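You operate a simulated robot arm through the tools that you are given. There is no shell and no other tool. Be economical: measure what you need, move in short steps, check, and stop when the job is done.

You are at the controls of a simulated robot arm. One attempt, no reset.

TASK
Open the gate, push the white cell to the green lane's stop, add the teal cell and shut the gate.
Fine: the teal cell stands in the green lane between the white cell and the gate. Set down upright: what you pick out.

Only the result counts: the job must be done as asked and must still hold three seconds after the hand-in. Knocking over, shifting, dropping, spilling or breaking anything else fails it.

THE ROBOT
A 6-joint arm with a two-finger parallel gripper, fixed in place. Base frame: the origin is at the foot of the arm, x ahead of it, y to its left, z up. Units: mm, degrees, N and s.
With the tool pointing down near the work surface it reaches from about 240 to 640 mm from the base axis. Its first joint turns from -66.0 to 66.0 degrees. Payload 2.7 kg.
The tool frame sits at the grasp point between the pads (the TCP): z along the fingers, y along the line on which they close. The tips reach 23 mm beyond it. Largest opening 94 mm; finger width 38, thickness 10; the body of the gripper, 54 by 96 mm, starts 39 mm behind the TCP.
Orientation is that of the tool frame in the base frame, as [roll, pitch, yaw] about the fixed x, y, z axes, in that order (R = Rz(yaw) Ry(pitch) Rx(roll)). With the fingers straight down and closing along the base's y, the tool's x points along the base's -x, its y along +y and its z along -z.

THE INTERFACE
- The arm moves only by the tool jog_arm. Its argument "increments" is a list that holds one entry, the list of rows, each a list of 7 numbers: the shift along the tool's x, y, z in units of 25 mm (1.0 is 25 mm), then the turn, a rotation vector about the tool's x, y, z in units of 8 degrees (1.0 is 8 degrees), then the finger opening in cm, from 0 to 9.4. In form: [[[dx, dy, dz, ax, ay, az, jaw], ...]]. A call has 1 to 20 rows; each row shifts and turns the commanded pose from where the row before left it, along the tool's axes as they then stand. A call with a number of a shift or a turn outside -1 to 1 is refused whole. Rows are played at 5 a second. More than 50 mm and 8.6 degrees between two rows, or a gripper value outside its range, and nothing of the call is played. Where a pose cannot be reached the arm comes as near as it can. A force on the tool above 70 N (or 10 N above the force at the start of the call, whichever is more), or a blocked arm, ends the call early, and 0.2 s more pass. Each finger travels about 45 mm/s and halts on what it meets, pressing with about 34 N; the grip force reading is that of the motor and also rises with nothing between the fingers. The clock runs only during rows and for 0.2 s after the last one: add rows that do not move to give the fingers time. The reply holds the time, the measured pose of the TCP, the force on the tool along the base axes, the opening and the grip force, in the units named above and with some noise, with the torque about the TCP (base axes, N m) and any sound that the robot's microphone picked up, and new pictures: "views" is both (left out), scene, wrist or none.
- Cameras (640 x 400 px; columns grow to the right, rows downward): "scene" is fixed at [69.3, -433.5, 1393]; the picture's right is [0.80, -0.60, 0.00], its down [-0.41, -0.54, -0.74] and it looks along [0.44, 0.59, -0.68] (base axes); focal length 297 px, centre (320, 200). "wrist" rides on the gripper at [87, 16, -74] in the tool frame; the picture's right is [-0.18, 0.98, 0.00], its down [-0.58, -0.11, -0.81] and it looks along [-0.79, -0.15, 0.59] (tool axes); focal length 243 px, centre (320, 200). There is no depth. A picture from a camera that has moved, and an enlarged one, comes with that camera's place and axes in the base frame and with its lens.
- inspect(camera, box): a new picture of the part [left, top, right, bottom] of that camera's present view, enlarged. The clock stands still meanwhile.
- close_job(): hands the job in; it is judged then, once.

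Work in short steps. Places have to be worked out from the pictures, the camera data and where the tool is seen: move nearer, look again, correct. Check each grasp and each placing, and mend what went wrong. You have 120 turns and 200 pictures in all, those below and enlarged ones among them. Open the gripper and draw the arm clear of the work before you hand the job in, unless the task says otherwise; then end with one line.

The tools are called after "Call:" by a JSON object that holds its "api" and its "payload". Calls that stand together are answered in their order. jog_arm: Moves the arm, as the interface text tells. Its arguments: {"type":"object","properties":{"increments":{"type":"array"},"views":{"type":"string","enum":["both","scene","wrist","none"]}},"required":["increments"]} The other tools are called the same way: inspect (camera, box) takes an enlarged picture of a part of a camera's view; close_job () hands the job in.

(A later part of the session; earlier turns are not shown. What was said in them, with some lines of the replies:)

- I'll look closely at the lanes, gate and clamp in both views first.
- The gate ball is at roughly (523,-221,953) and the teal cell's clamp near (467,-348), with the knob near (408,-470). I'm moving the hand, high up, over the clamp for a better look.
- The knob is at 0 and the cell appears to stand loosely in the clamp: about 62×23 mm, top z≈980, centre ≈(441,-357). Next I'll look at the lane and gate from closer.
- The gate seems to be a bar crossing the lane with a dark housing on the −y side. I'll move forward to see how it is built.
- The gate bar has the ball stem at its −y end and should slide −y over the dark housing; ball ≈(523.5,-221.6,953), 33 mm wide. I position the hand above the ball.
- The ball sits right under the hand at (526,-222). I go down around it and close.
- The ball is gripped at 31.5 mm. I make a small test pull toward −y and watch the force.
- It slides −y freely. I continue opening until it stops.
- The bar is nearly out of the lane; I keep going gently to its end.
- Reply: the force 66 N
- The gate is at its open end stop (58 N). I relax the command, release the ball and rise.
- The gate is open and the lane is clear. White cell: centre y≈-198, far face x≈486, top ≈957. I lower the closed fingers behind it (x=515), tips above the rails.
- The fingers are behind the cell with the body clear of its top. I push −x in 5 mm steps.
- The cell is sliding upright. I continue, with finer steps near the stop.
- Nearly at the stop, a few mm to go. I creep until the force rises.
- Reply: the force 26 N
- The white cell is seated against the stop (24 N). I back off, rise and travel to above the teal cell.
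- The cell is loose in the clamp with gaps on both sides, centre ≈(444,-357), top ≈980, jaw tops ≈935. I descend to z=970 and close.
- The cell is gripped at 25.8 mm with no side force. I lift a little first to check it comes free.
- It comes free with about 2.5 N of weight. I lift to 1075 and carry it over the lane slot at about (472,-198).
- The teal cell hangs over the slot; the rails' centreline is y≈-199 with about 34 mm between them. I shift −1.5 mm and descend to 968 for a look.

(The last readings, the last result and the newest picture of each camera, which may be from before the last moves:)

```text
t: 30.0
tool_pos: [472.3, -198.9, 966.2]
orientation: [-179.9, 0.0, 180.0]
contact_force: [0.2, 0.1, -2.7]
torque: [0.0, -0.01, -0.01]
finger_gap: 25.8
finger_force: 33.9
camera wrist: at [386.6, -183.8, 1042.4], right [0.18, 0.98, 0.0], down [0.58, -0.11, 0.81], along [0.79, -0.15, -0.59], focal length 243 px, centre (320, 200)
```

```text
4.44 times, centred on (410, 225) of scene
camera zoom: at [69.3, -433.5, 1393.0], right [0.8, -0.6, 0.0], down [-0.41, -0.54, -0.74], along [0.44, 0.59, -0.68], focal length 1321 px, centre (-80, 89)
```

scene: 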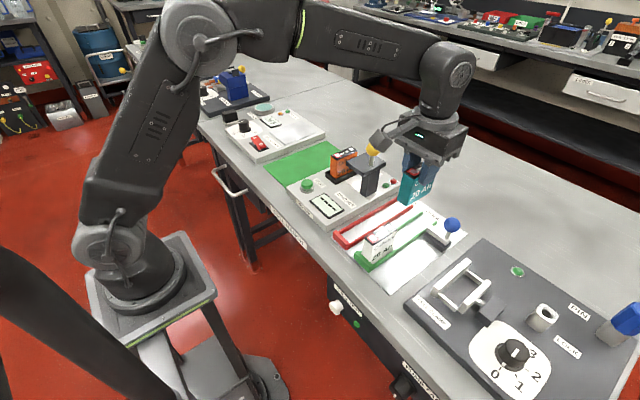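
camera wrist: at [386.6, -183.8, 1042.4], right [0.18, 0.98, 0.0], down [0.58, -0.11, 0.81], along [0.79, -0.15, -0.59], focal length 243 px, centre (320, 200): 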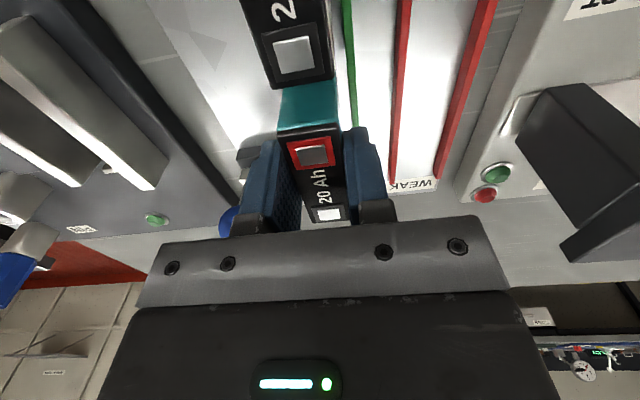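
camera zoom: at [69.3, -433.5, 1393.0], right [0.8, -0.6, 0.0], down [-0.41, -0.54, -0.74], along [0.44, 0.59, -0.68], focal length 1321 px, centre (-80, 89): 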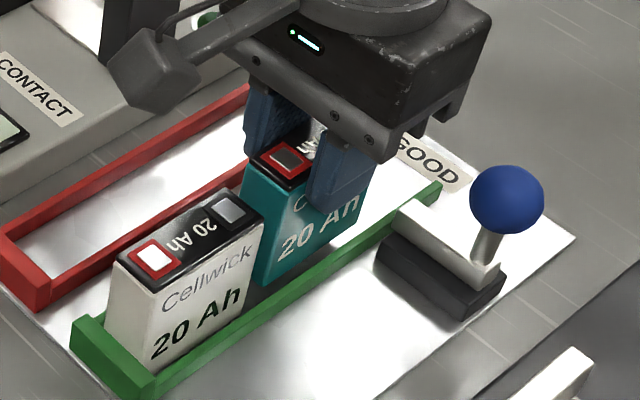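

It is aligned between the rails with clearance to the white cell. I lower in fine steps, watching for contact.

Call:
{"api": "jog_arm", "payload": {"increments": [[[0.08, 0, 0.12, 0, 0, 0, 1.5], [0, 0, 0.12, 0, 0, 0, 1.5], [0, 0, 0.12, 0, 0, 0, 1.5], [0, 0, 0.12, 0, 0, 0, 1.5], [0, 0, 0, 0, 0, 0, 1.5]]], "views": "none"}}

Call:
{"api": "inspect", "payload": {"camera": "scene", "box": [370, 190, 450, 250]}}

```text
t: 31.2
tool_pos: [469.5, -199.2, 955.2]
orientation: [180.0, -0.1, -180.0]
contact_force: [0.2, 0.4, -2.4]
torque: [-0.01, 0.02, 0.0]
finger_gap: 25.7
finger_force: 34.3
```

```text
6.67 times, centred on (410, 220) of scene
camera zoom: at [69.3, -433.5, 1393.0], right [0.8, -0.6, 0.0], down [-0.41, -0.54, -0.74], along [0.44, 0.59, -0.68], focal length 1982 px, centre (-280, 67)
```

zoom: 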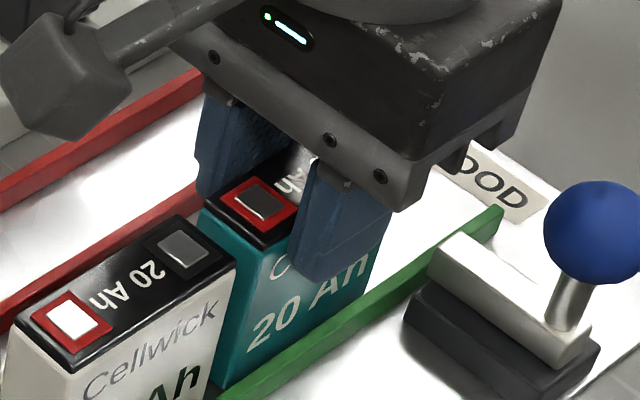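

Still no contact; tops are close to level with the white one. I creep further down.

Call:
{"api": "jog_arm", "payload": {"increments": [[[0, 0, 0.08, 0, 0, 0, 1.5], [0, 0, 0.08, 0, 0, 0, 1.5], [0, 0, 0.08, 0, 0, 0, 1.5], [0, 0, 0, 0, 0, 0, 1.5]]], "views": "none"}}

```text
t: 32.2
tool_pos: [471.3, -200.2, 951.9]
orientation: [-179.9, 0.5, 180.0]
contact_force: [-3.6, 3.5, 29.6]
torque: [0.21, 0.0, 0.06]
finger_gap: 26.1
finger_force: 33.8
```

There is contact at z≈952. I relax 3 mm of command and check whether it stands on the mat rather than on a rail.

Call:
{"api": "jog_arm", "payload": {"increments": [[[0, 0, -0.1, 0, 0, 0, 1.5], [0, 0, 0, 0, 0, 0, 1.5]]], "views": "wrist"}}

Call:
{"api": "inspect", "payload": {"camera": "scene", "box": [370, 190, 450, 250]}}

Call:
{"api": "inspect", "payload": {"camera": "wrist", "box": [230, 0, 390, 140]}}

```text
t: 32.8
tool_pos: [470.8, -200.2, 952.9]
orientation: [-179.9, 0.2, 180.0]
contact_force: [5.9, -1.9, 12.8]
torque: [-0.05, -1.0, -0.07]
finger_gap: 25.6
finger_force: 33.8
camera wrist: at [385.3, -184.2, 1027.7], right [0.18, 0.98, 0.0], down [0.58, -0.11, 0.81], along [0.79, -0.15, -0.59], focal length 243 px, centre (320, 200)
```

wrist: 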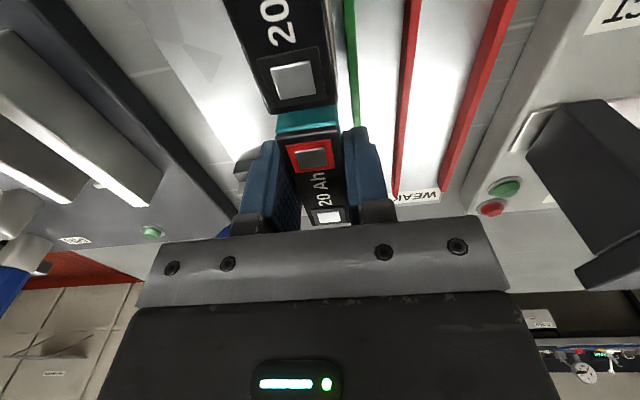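

```text
6.67 times, centred on (410, 220) of scene
camera zoom: at [69.2, -433.4, 1393.0], right [0.8, -0.6, 0.0], down [-0.41, -0.54, -0.74], along [0.44, 0.59, -0.68], focal length 1982 px, centre (-280, 67)
```

zoom: 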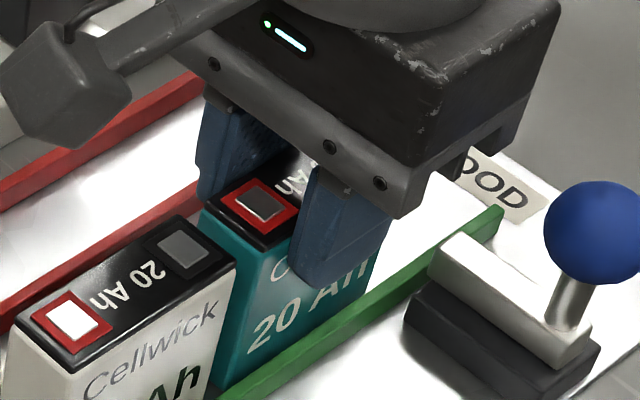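

```text
2.86 times, centred on (310, 70) of wrist
camera zoom: at [385.3, -184.2, 1027.7], right [0.18, 0.98, 0.0], down [0.58, -0.11, 0.81], along [0.79, -0.15, -0.59], focal length 693 px, centre (349, 571)
```

zoom: 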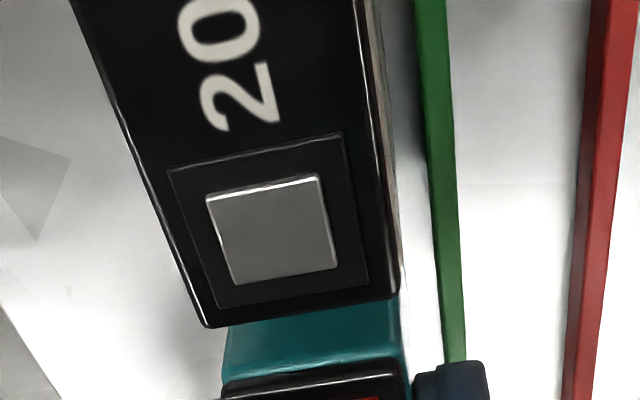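

The teal top edge lines up with the white cell's top edge, so it stands on the mat in line. I relax another mm, release and rise.

Call:
{"api": "jog_arm", "payload": {"increments": [[[0, 0, -0.04, 0, 0, 0, 1.5], [0, 0, 0, 0, 0, 0, 2.6], [0, 0, 0, 0, 0, 0, 3], [0, 0, 0, 0, 0, 0, 3.6], [0, 0, 0, 0, 0, 0, 4.5], [0, 0, 0, 0, 0, 0, 4.5], [0, 0, -0.4, 0, 0, 0, 4.5], [0, 0, -0.8, 0, 0, 0, 4.5], [0, 0, -0.8, 0, 0, 0, 4.5], [0, 0, 0, 0, 0, 0, 4.5]]]}}

Call:
{"api": "inspect", "payload": {"camera": "scene", "box": [350, 180, 470, 270]}}

Call:
{"api": "inspect", "payload": {"camera": "wrist", "box": [210, 0, 410, 160]}}

```text
t: 35.0
tool_pos: [469.7, -199.2, 1002.7]
orientation: [180.0, 0.0, -180.0]
contact_force: [0.3, -0.3, -0.3]
torque: [-0.03, -0.01, 0.02]
finger_gap: 45.0
finger_force: 0.0
camera wrist: at [384.7, -184.2, 1078.3], right [0.18, 0.98, 0.0], down [0.58, -0.11, 0.81], along [0.79, -0.15, -0.59], focal length 243 px, centre (320, 200)
```

scene: 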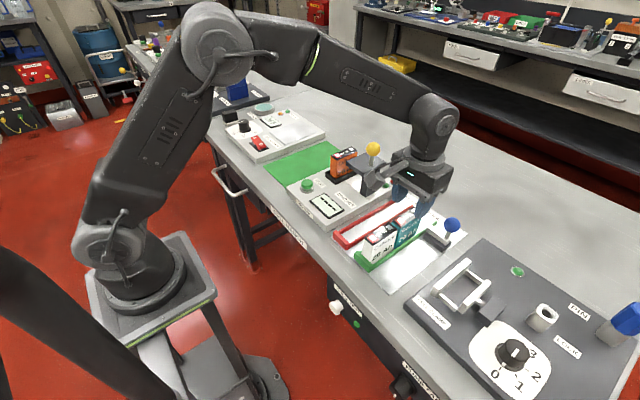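
wrist: 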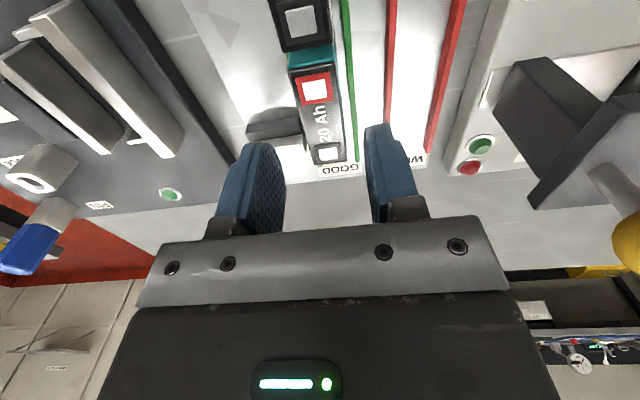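

```text
4.44 times, centred on (410, 225) of scene
camera zoom: at [69.3, -433.5, 1393.0], right [0.8, -0.6, 0.0], down [-0.41, -0.54, -0.74], along [0.44, 0.59, -0.68], focal length 1321 px, centre (-80, 89)
```

zoom: 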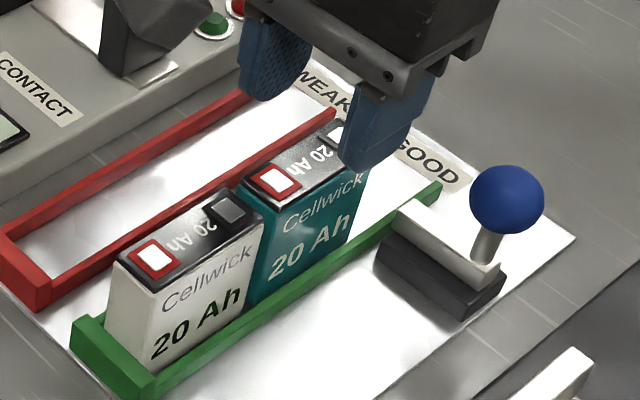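

```text
2.50 times, centred on (310, 80) of wrist
camera zoom: at [384.7, -184.2, 1078.3], right [0.18, 0.98, 0.0], down [0.58, -0.11, 0.81], along [0.79, -0.15, -0.59], focal length 606 px, centre (345, 500)
```

zoom: 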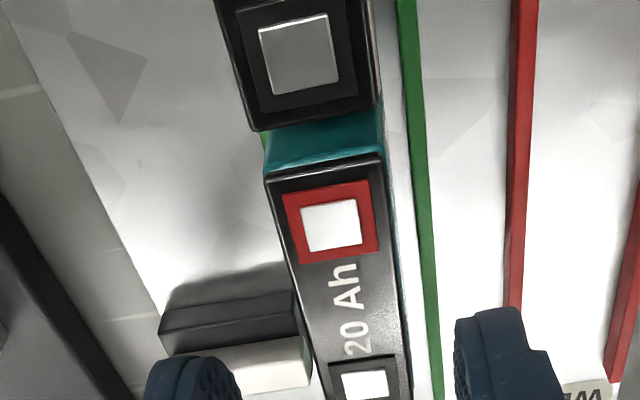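

Both cells stand upright in the green lane; the teal's far end is at about 502 and the gate's front face at about 513. I go back to the ball, gripping it offset to x≈536 so the fingers stay clear of the teal cell.

Call:
{"api": "jog_arm", "payload": {"increments": [[[0, 0, -0.5, 0, 0, 0, 6], [-0.9, -0.9, 0, 0, 0, 0, 6.4], [-0.9, -0.9, 0, 0, 0, 0, 6.4], [-0.85, -0.95, 0, 0, 0, 0, 6.4], [0, 0, 0.6, 0, 0, 0, 6.4], [0, 0, 0, 0, 0, 0, 6.4]]], "views": "wrist"}}

```text
t: 36.4
tool_pos: [536.5, -267.5, 1001.0]
orientation: [-180.0, 0.0, -180.0]
contact_force: [0.1, -0.3, 0.3]
torque: [-0.01, 0.01, 0.02]
finger_gap: 64.0
finger_force: 0.0
camera wrist: at [451.2, -252.4, 1076.5], right [0.18, 0.98, 0.0], down [0.58, -0.11, 0.81], along [0.79, -0.15, -0.59], focal length 243 px, centre (320, 200)
```

wrist: 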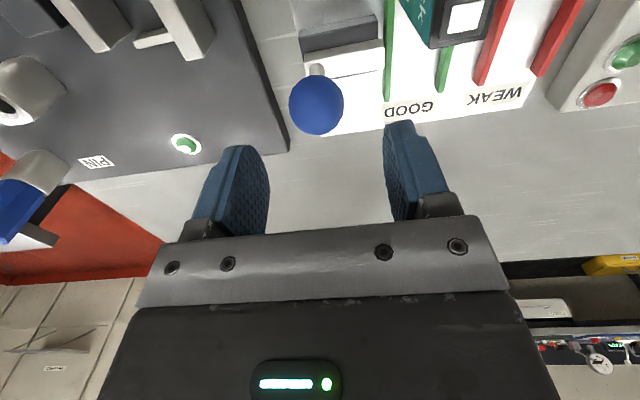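

The ball is at (527,-269) as expected. I descend and grip.

Call:
{"api": "jog_arm", "payload": {"increments": [[[0, 0, 0.62, 0, 0, 0, 6.4], [0, 0, 0.62, 0, 0, 0, 6.4], [0, 0, 0.62, 0, 0, 0, 6.4], [0, 0, 0, 0, 0, 0, 6.4], [0, 0, 0, 0, 0, 0, 4.5], [0, 0, 0, 0, 0, 0, 3.2], [0, 0, 0, 0, 0, 0, 2.5], [0, 0, 0, 0, 0, 0, 2.5]]], "views": "wrist"}}

Call:
{"api": "inspect", "payload": {"camera": "wrist", "box": [270, 0, 490, 160]}}

```text
t: 38.2
tool_pos: [535.5, -268.2, 955.3]
orientation: [-180.0, 0.0, -180.0]
contact_force: [0.0, 2.1, -0.9]
torque: [0.03, -0.11, -0.03]
finger_gap: 31.6
finger_force: 45.0
camera wrist: at [450.6, -252.7, 1030.0], right [0.18, 0.98, 0.0], down [0.58, -0.11, 0.81], along [0.79, -0.15, -0.59], focal length 243 px, centre (320, 200)
```

wrist: 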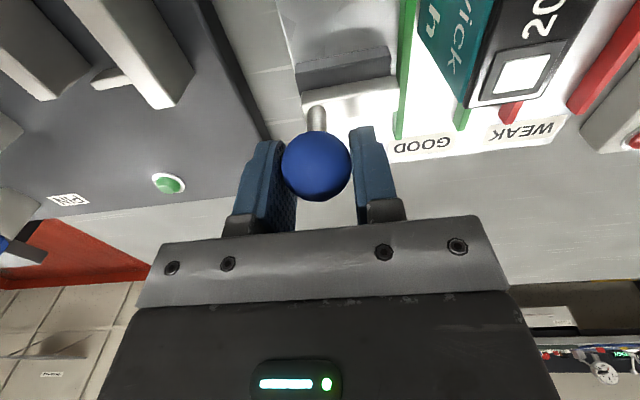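

```text
2.50 times, centred on (380, 80) of wrist
camera zoom: at [450.6, -252.7, 1030.0], right [0.18, 0.98, 0.0], down [0.58, -0.11, 0.81], along [0.79, -0.15, -0.59], focal length 606 px, centre (170, 500)
```

zoom: 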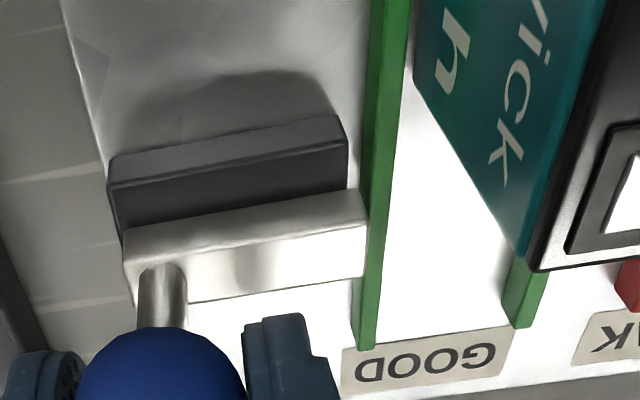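

The ball is gripped. I close slowly; the bar appears to pass about 7 mm beyond the teal cell, so I check partway.

Call:
{"api": "jog_arm", "payload": {"increments": [[[0, 0.16, 0, 0, 0, 0, 2.5], [0, 0.16, 0, 0, 0, 0, 2.5], [0, 0.16, 0, 0, 0, 0, 2.5]]], "views": "none"}}

Call:
{"api": "inspect", "payload": {"camera": "wrist", "box": [270, 0, 490, 160]}}

```text
t: 39.0
tool_pos: [535.2, -255.4, 952.9]
orientation: [180.0, 0.0, -180.0]
contact_force: [-1.3, -0.8, -0.1]
torque: [-0.16, -0.07, -0.12]
finger_gap: 31.4
finger_force: 45.3
```

```text
2.50 times, centred on (380, 80) of wrist
camera zoom: at [450.6, -240.8, 1030.0], right [0.18, 0.98, 0.0], down [0.58, -0.11, 0.81], along [0.79, -0.15, -0.59], focal length 606 px, centre (170, 500)
```

zoom: 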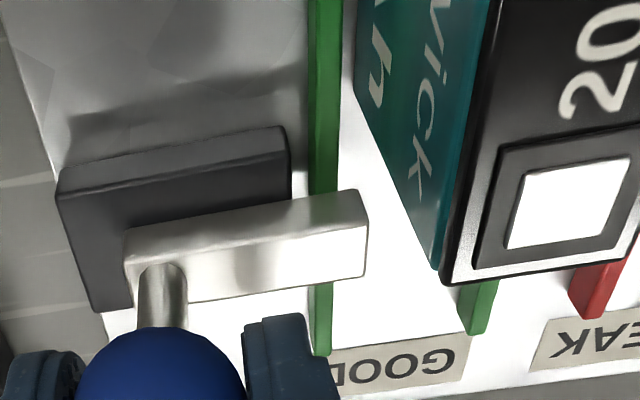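

The bar will pass beyond the cell with about 6–7 mm clearance. I continue closing.

Call:
{"api": "jog_arm", "payload": {"increments": [[[0, 0.16, 0, 0, 0, 0, 2.5], [0, 0.16, 0, 0, 0, 0, 2.5], [0, 0.16, 0, 0, 0, 0, 2.5], [0, 0.16, 0, 0, 0, 0, 2.5], [0, 0.16, 0, 0, 0, 0, 2.5], [0, 0.16, 0, 0, 0, 0, 2.5]]], "views": "none"}}

Call:
{"api": "inspect", "payload": {"camera": "wrist", "box": [230, 0, 450, 220]}}

```text
t: 40.4
tool_pos: [536.0, -232.7, 954.5]
orientation: [-180.0, 0.1, 180.0]
contact_force: [-8.1, -1.0, 1.1]
torque: [0.01, -0.03, -0.08]
finger_gap: 31.3
finger_force: 45.0
```

```text
1.82 times, centred on (340, 110) of wrist
camera zoom: at [450.7, -217.3, 1030.0], right [0.18, 0.98, 0.0], down [0.58, -0.11, 0.81], along [0.79, -0.15, -0.59], focal length 441 px, centre (284, 364)
```

zoom: 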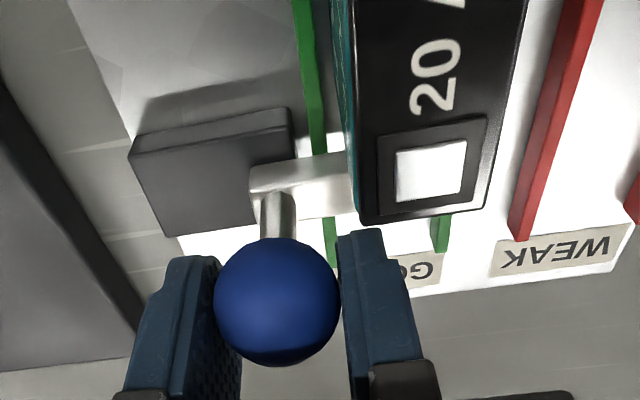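

All clear. The last ~11 mm to the closed stop.

Call:
{"api": "jog_arm", "payload": {"increments": [[[0, 0.14, 0, 0, 0, 0, 2.5], [0, 0.14, 0, 0, 0, 0, 2.5], [0, 0.14, 0, 0, 0, 0, 2.5], [0, 0.06, 0, 0, 0, 0, 2.5], [0, 0, 0, 0, 0, 0, 2.5]]], "views": "none"}}

Call:
{"api": "inspect", "payload": {"camera": "scene", "box": [370, 180, 470, 260]}}

```text
t: 41.6
tool_pos: [535.5, -222.0, 954.8]
orientation: [-179.9, -0.1, 179.9]
contact_force: [-7.8, -13.3, -0.9]
torque: [-0.18, 0.5, 0.1]
finger_gap: 31.4
finger_force: 45.4
```

```text
5.00 times, centred on (420, 220) of scene
camera zoom: at [69.1, -433.9, 1392.8], right [0.8, -0.6, 0.0], down [-0.41, -0.54, -0.74], along [0.44, 0.59, -0.68], focal length 1486 px, centre (-180, 100)
```

zoom: 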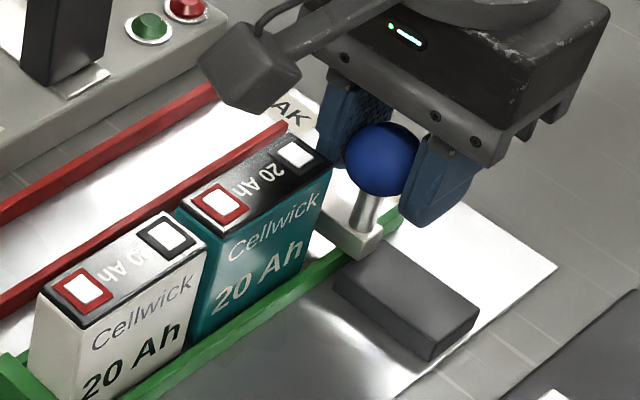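

The force is rising at y=-222, the original closed position. A small extra push confirms the stop.

Call:
{"api": "jog_arm", "payload": {"increments": [[[0, 0.08, 0, 0, 0, 0, 2.5], [0, 0.06, 0, 0, 0, 0, 2.5]]], "views": "none"}}

```text
t: 42.2
tool_pos: [535.8, -221.7, 954.4]
orientation: [-179.5, 0.1, -180.0]
contact_force: [2.6, -33.5, -6.9]
torque: [0.08, 0.3, 0.43]
finger_gap: 31.1
finger_force: 44.9
```

The gate is shut at its stop. I relax the command by 3.5 mm, release with just enough opening, and rise; the +y finger clears the teal cell in x.

Call:
{"api": "jog_arm", "payload": {"increments": [[[0, -0.14, 0, 0, 0, 0, 2.5], [0, 0, 0, 0, 0, 0, 3.4], [0, 0, 0, 0, 0, 0, 4], [0, 0, 0, 0, 0, 0, 5], [0, 0, 0, 0, 0, 0, 5], [0, 0, -0.5, 0, 0, 0, 5], [0, 0, -0.8, 0, 0, 0, 5], [0, 0, -0.8, 0, 0, 0, 5], [0, 0, -1, 0, 0, 0, 5], [0, 0, -1, 0, 0, 0, 5], [0, -1, -1, 0, 0, 0, 5], [0.5, -1, -1, 0, 0, 0, 5], [0.5, -1, 0, 0, 0, 0, 5], [0.5, -1, 0, 0, 0, 0, 5], [0, 0, 0, 0, 0, 0, 5]]]}}

Call:
{"api": "inspect", "payload": {"camera": "scene", "box": [340, 180, 480, 280]}}

Call:
{"api": "inspect", "payload": {"camera": "wrist", "box": [320, 0, 560, 170]}}

```text
t: 45.4
tool_pos: [498.8, -322.7, 1107.1]
orientation: [-180.0, 0.0, -179.9]
contact_force: [-0.8, 0.1, -0.5]
torque: [0.01, -0.01, 0.0]
finger_gap: 50.1
finger_force: 0.0
camera wrist: at [413.1, -305.9, 1182.7], right [0.18, 0.98, 0.0], down [0.58, -0.11, 0.81], along [0.79, -0.15, -0.59], focal length 243 px, centre (320, 200)
```

scene: 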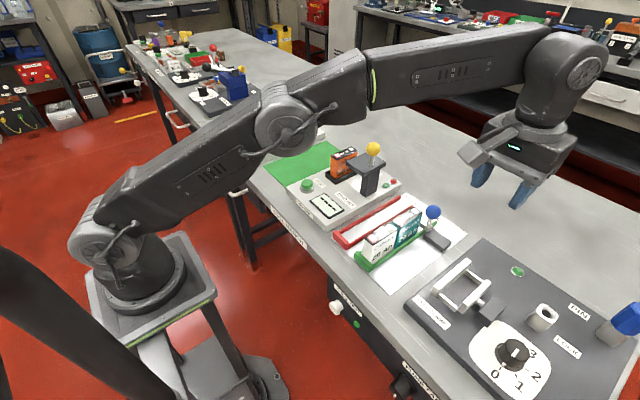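
wrist: 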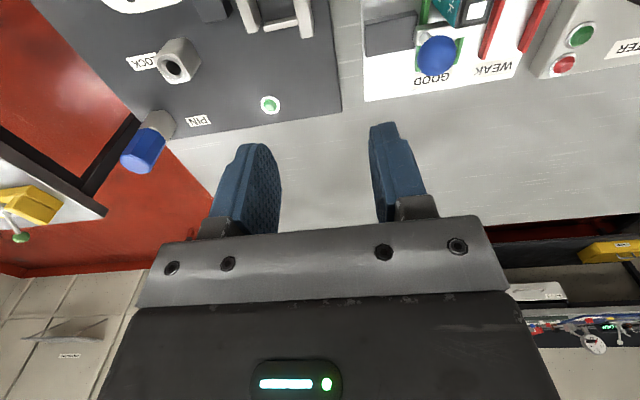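

```text
4.00 times, centred on (410, 230) of scene
camera zoom: at [69.3, -433.5, 1393.0], right [0.8, -0.6, 0.0], down [-0.41, -0.54, -0.74], along [0.44, 0.59, -0.68], focal length 1189 px, centre (-40, 80)
```

zoom: 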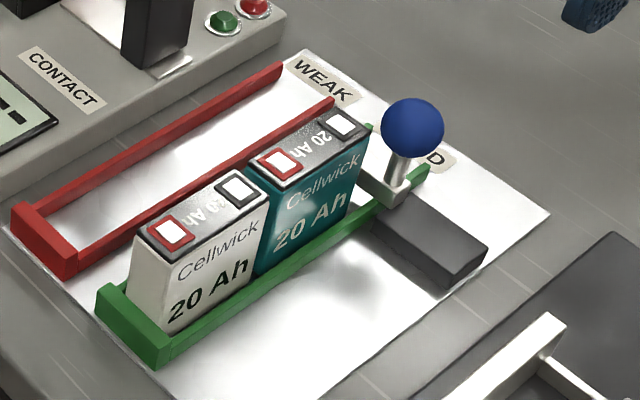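

```text
2.35 times, centred on (440, 85) of wrist
camera zoom: at [413.1, -305.9, 1182.7], right [0.18, 0.98, 0.0], down [0.58, -0.11, 0.81], along [0.79, -0.15, -0.59], focal length 571 px, centre (38, 471)
```

zoom: 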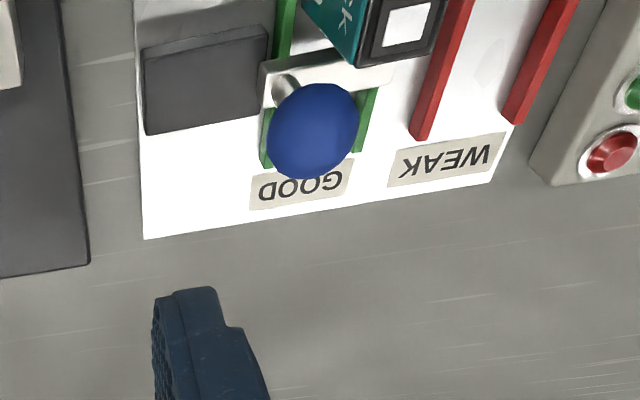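

The white cell is at the stop, the teal cell stands upright between it and the shut gate, and the arm is clear with the gripper open. I hand in the job.

Call:
{"api": "close_job", "payload": {}}

```text
The job is handed in.
```

I opened the gate, pushed the white cell to the green lane's stop, and set the teal cell upright between it and the gate. I then shut the gate and handed the job in with the gripper open and the arm clear.
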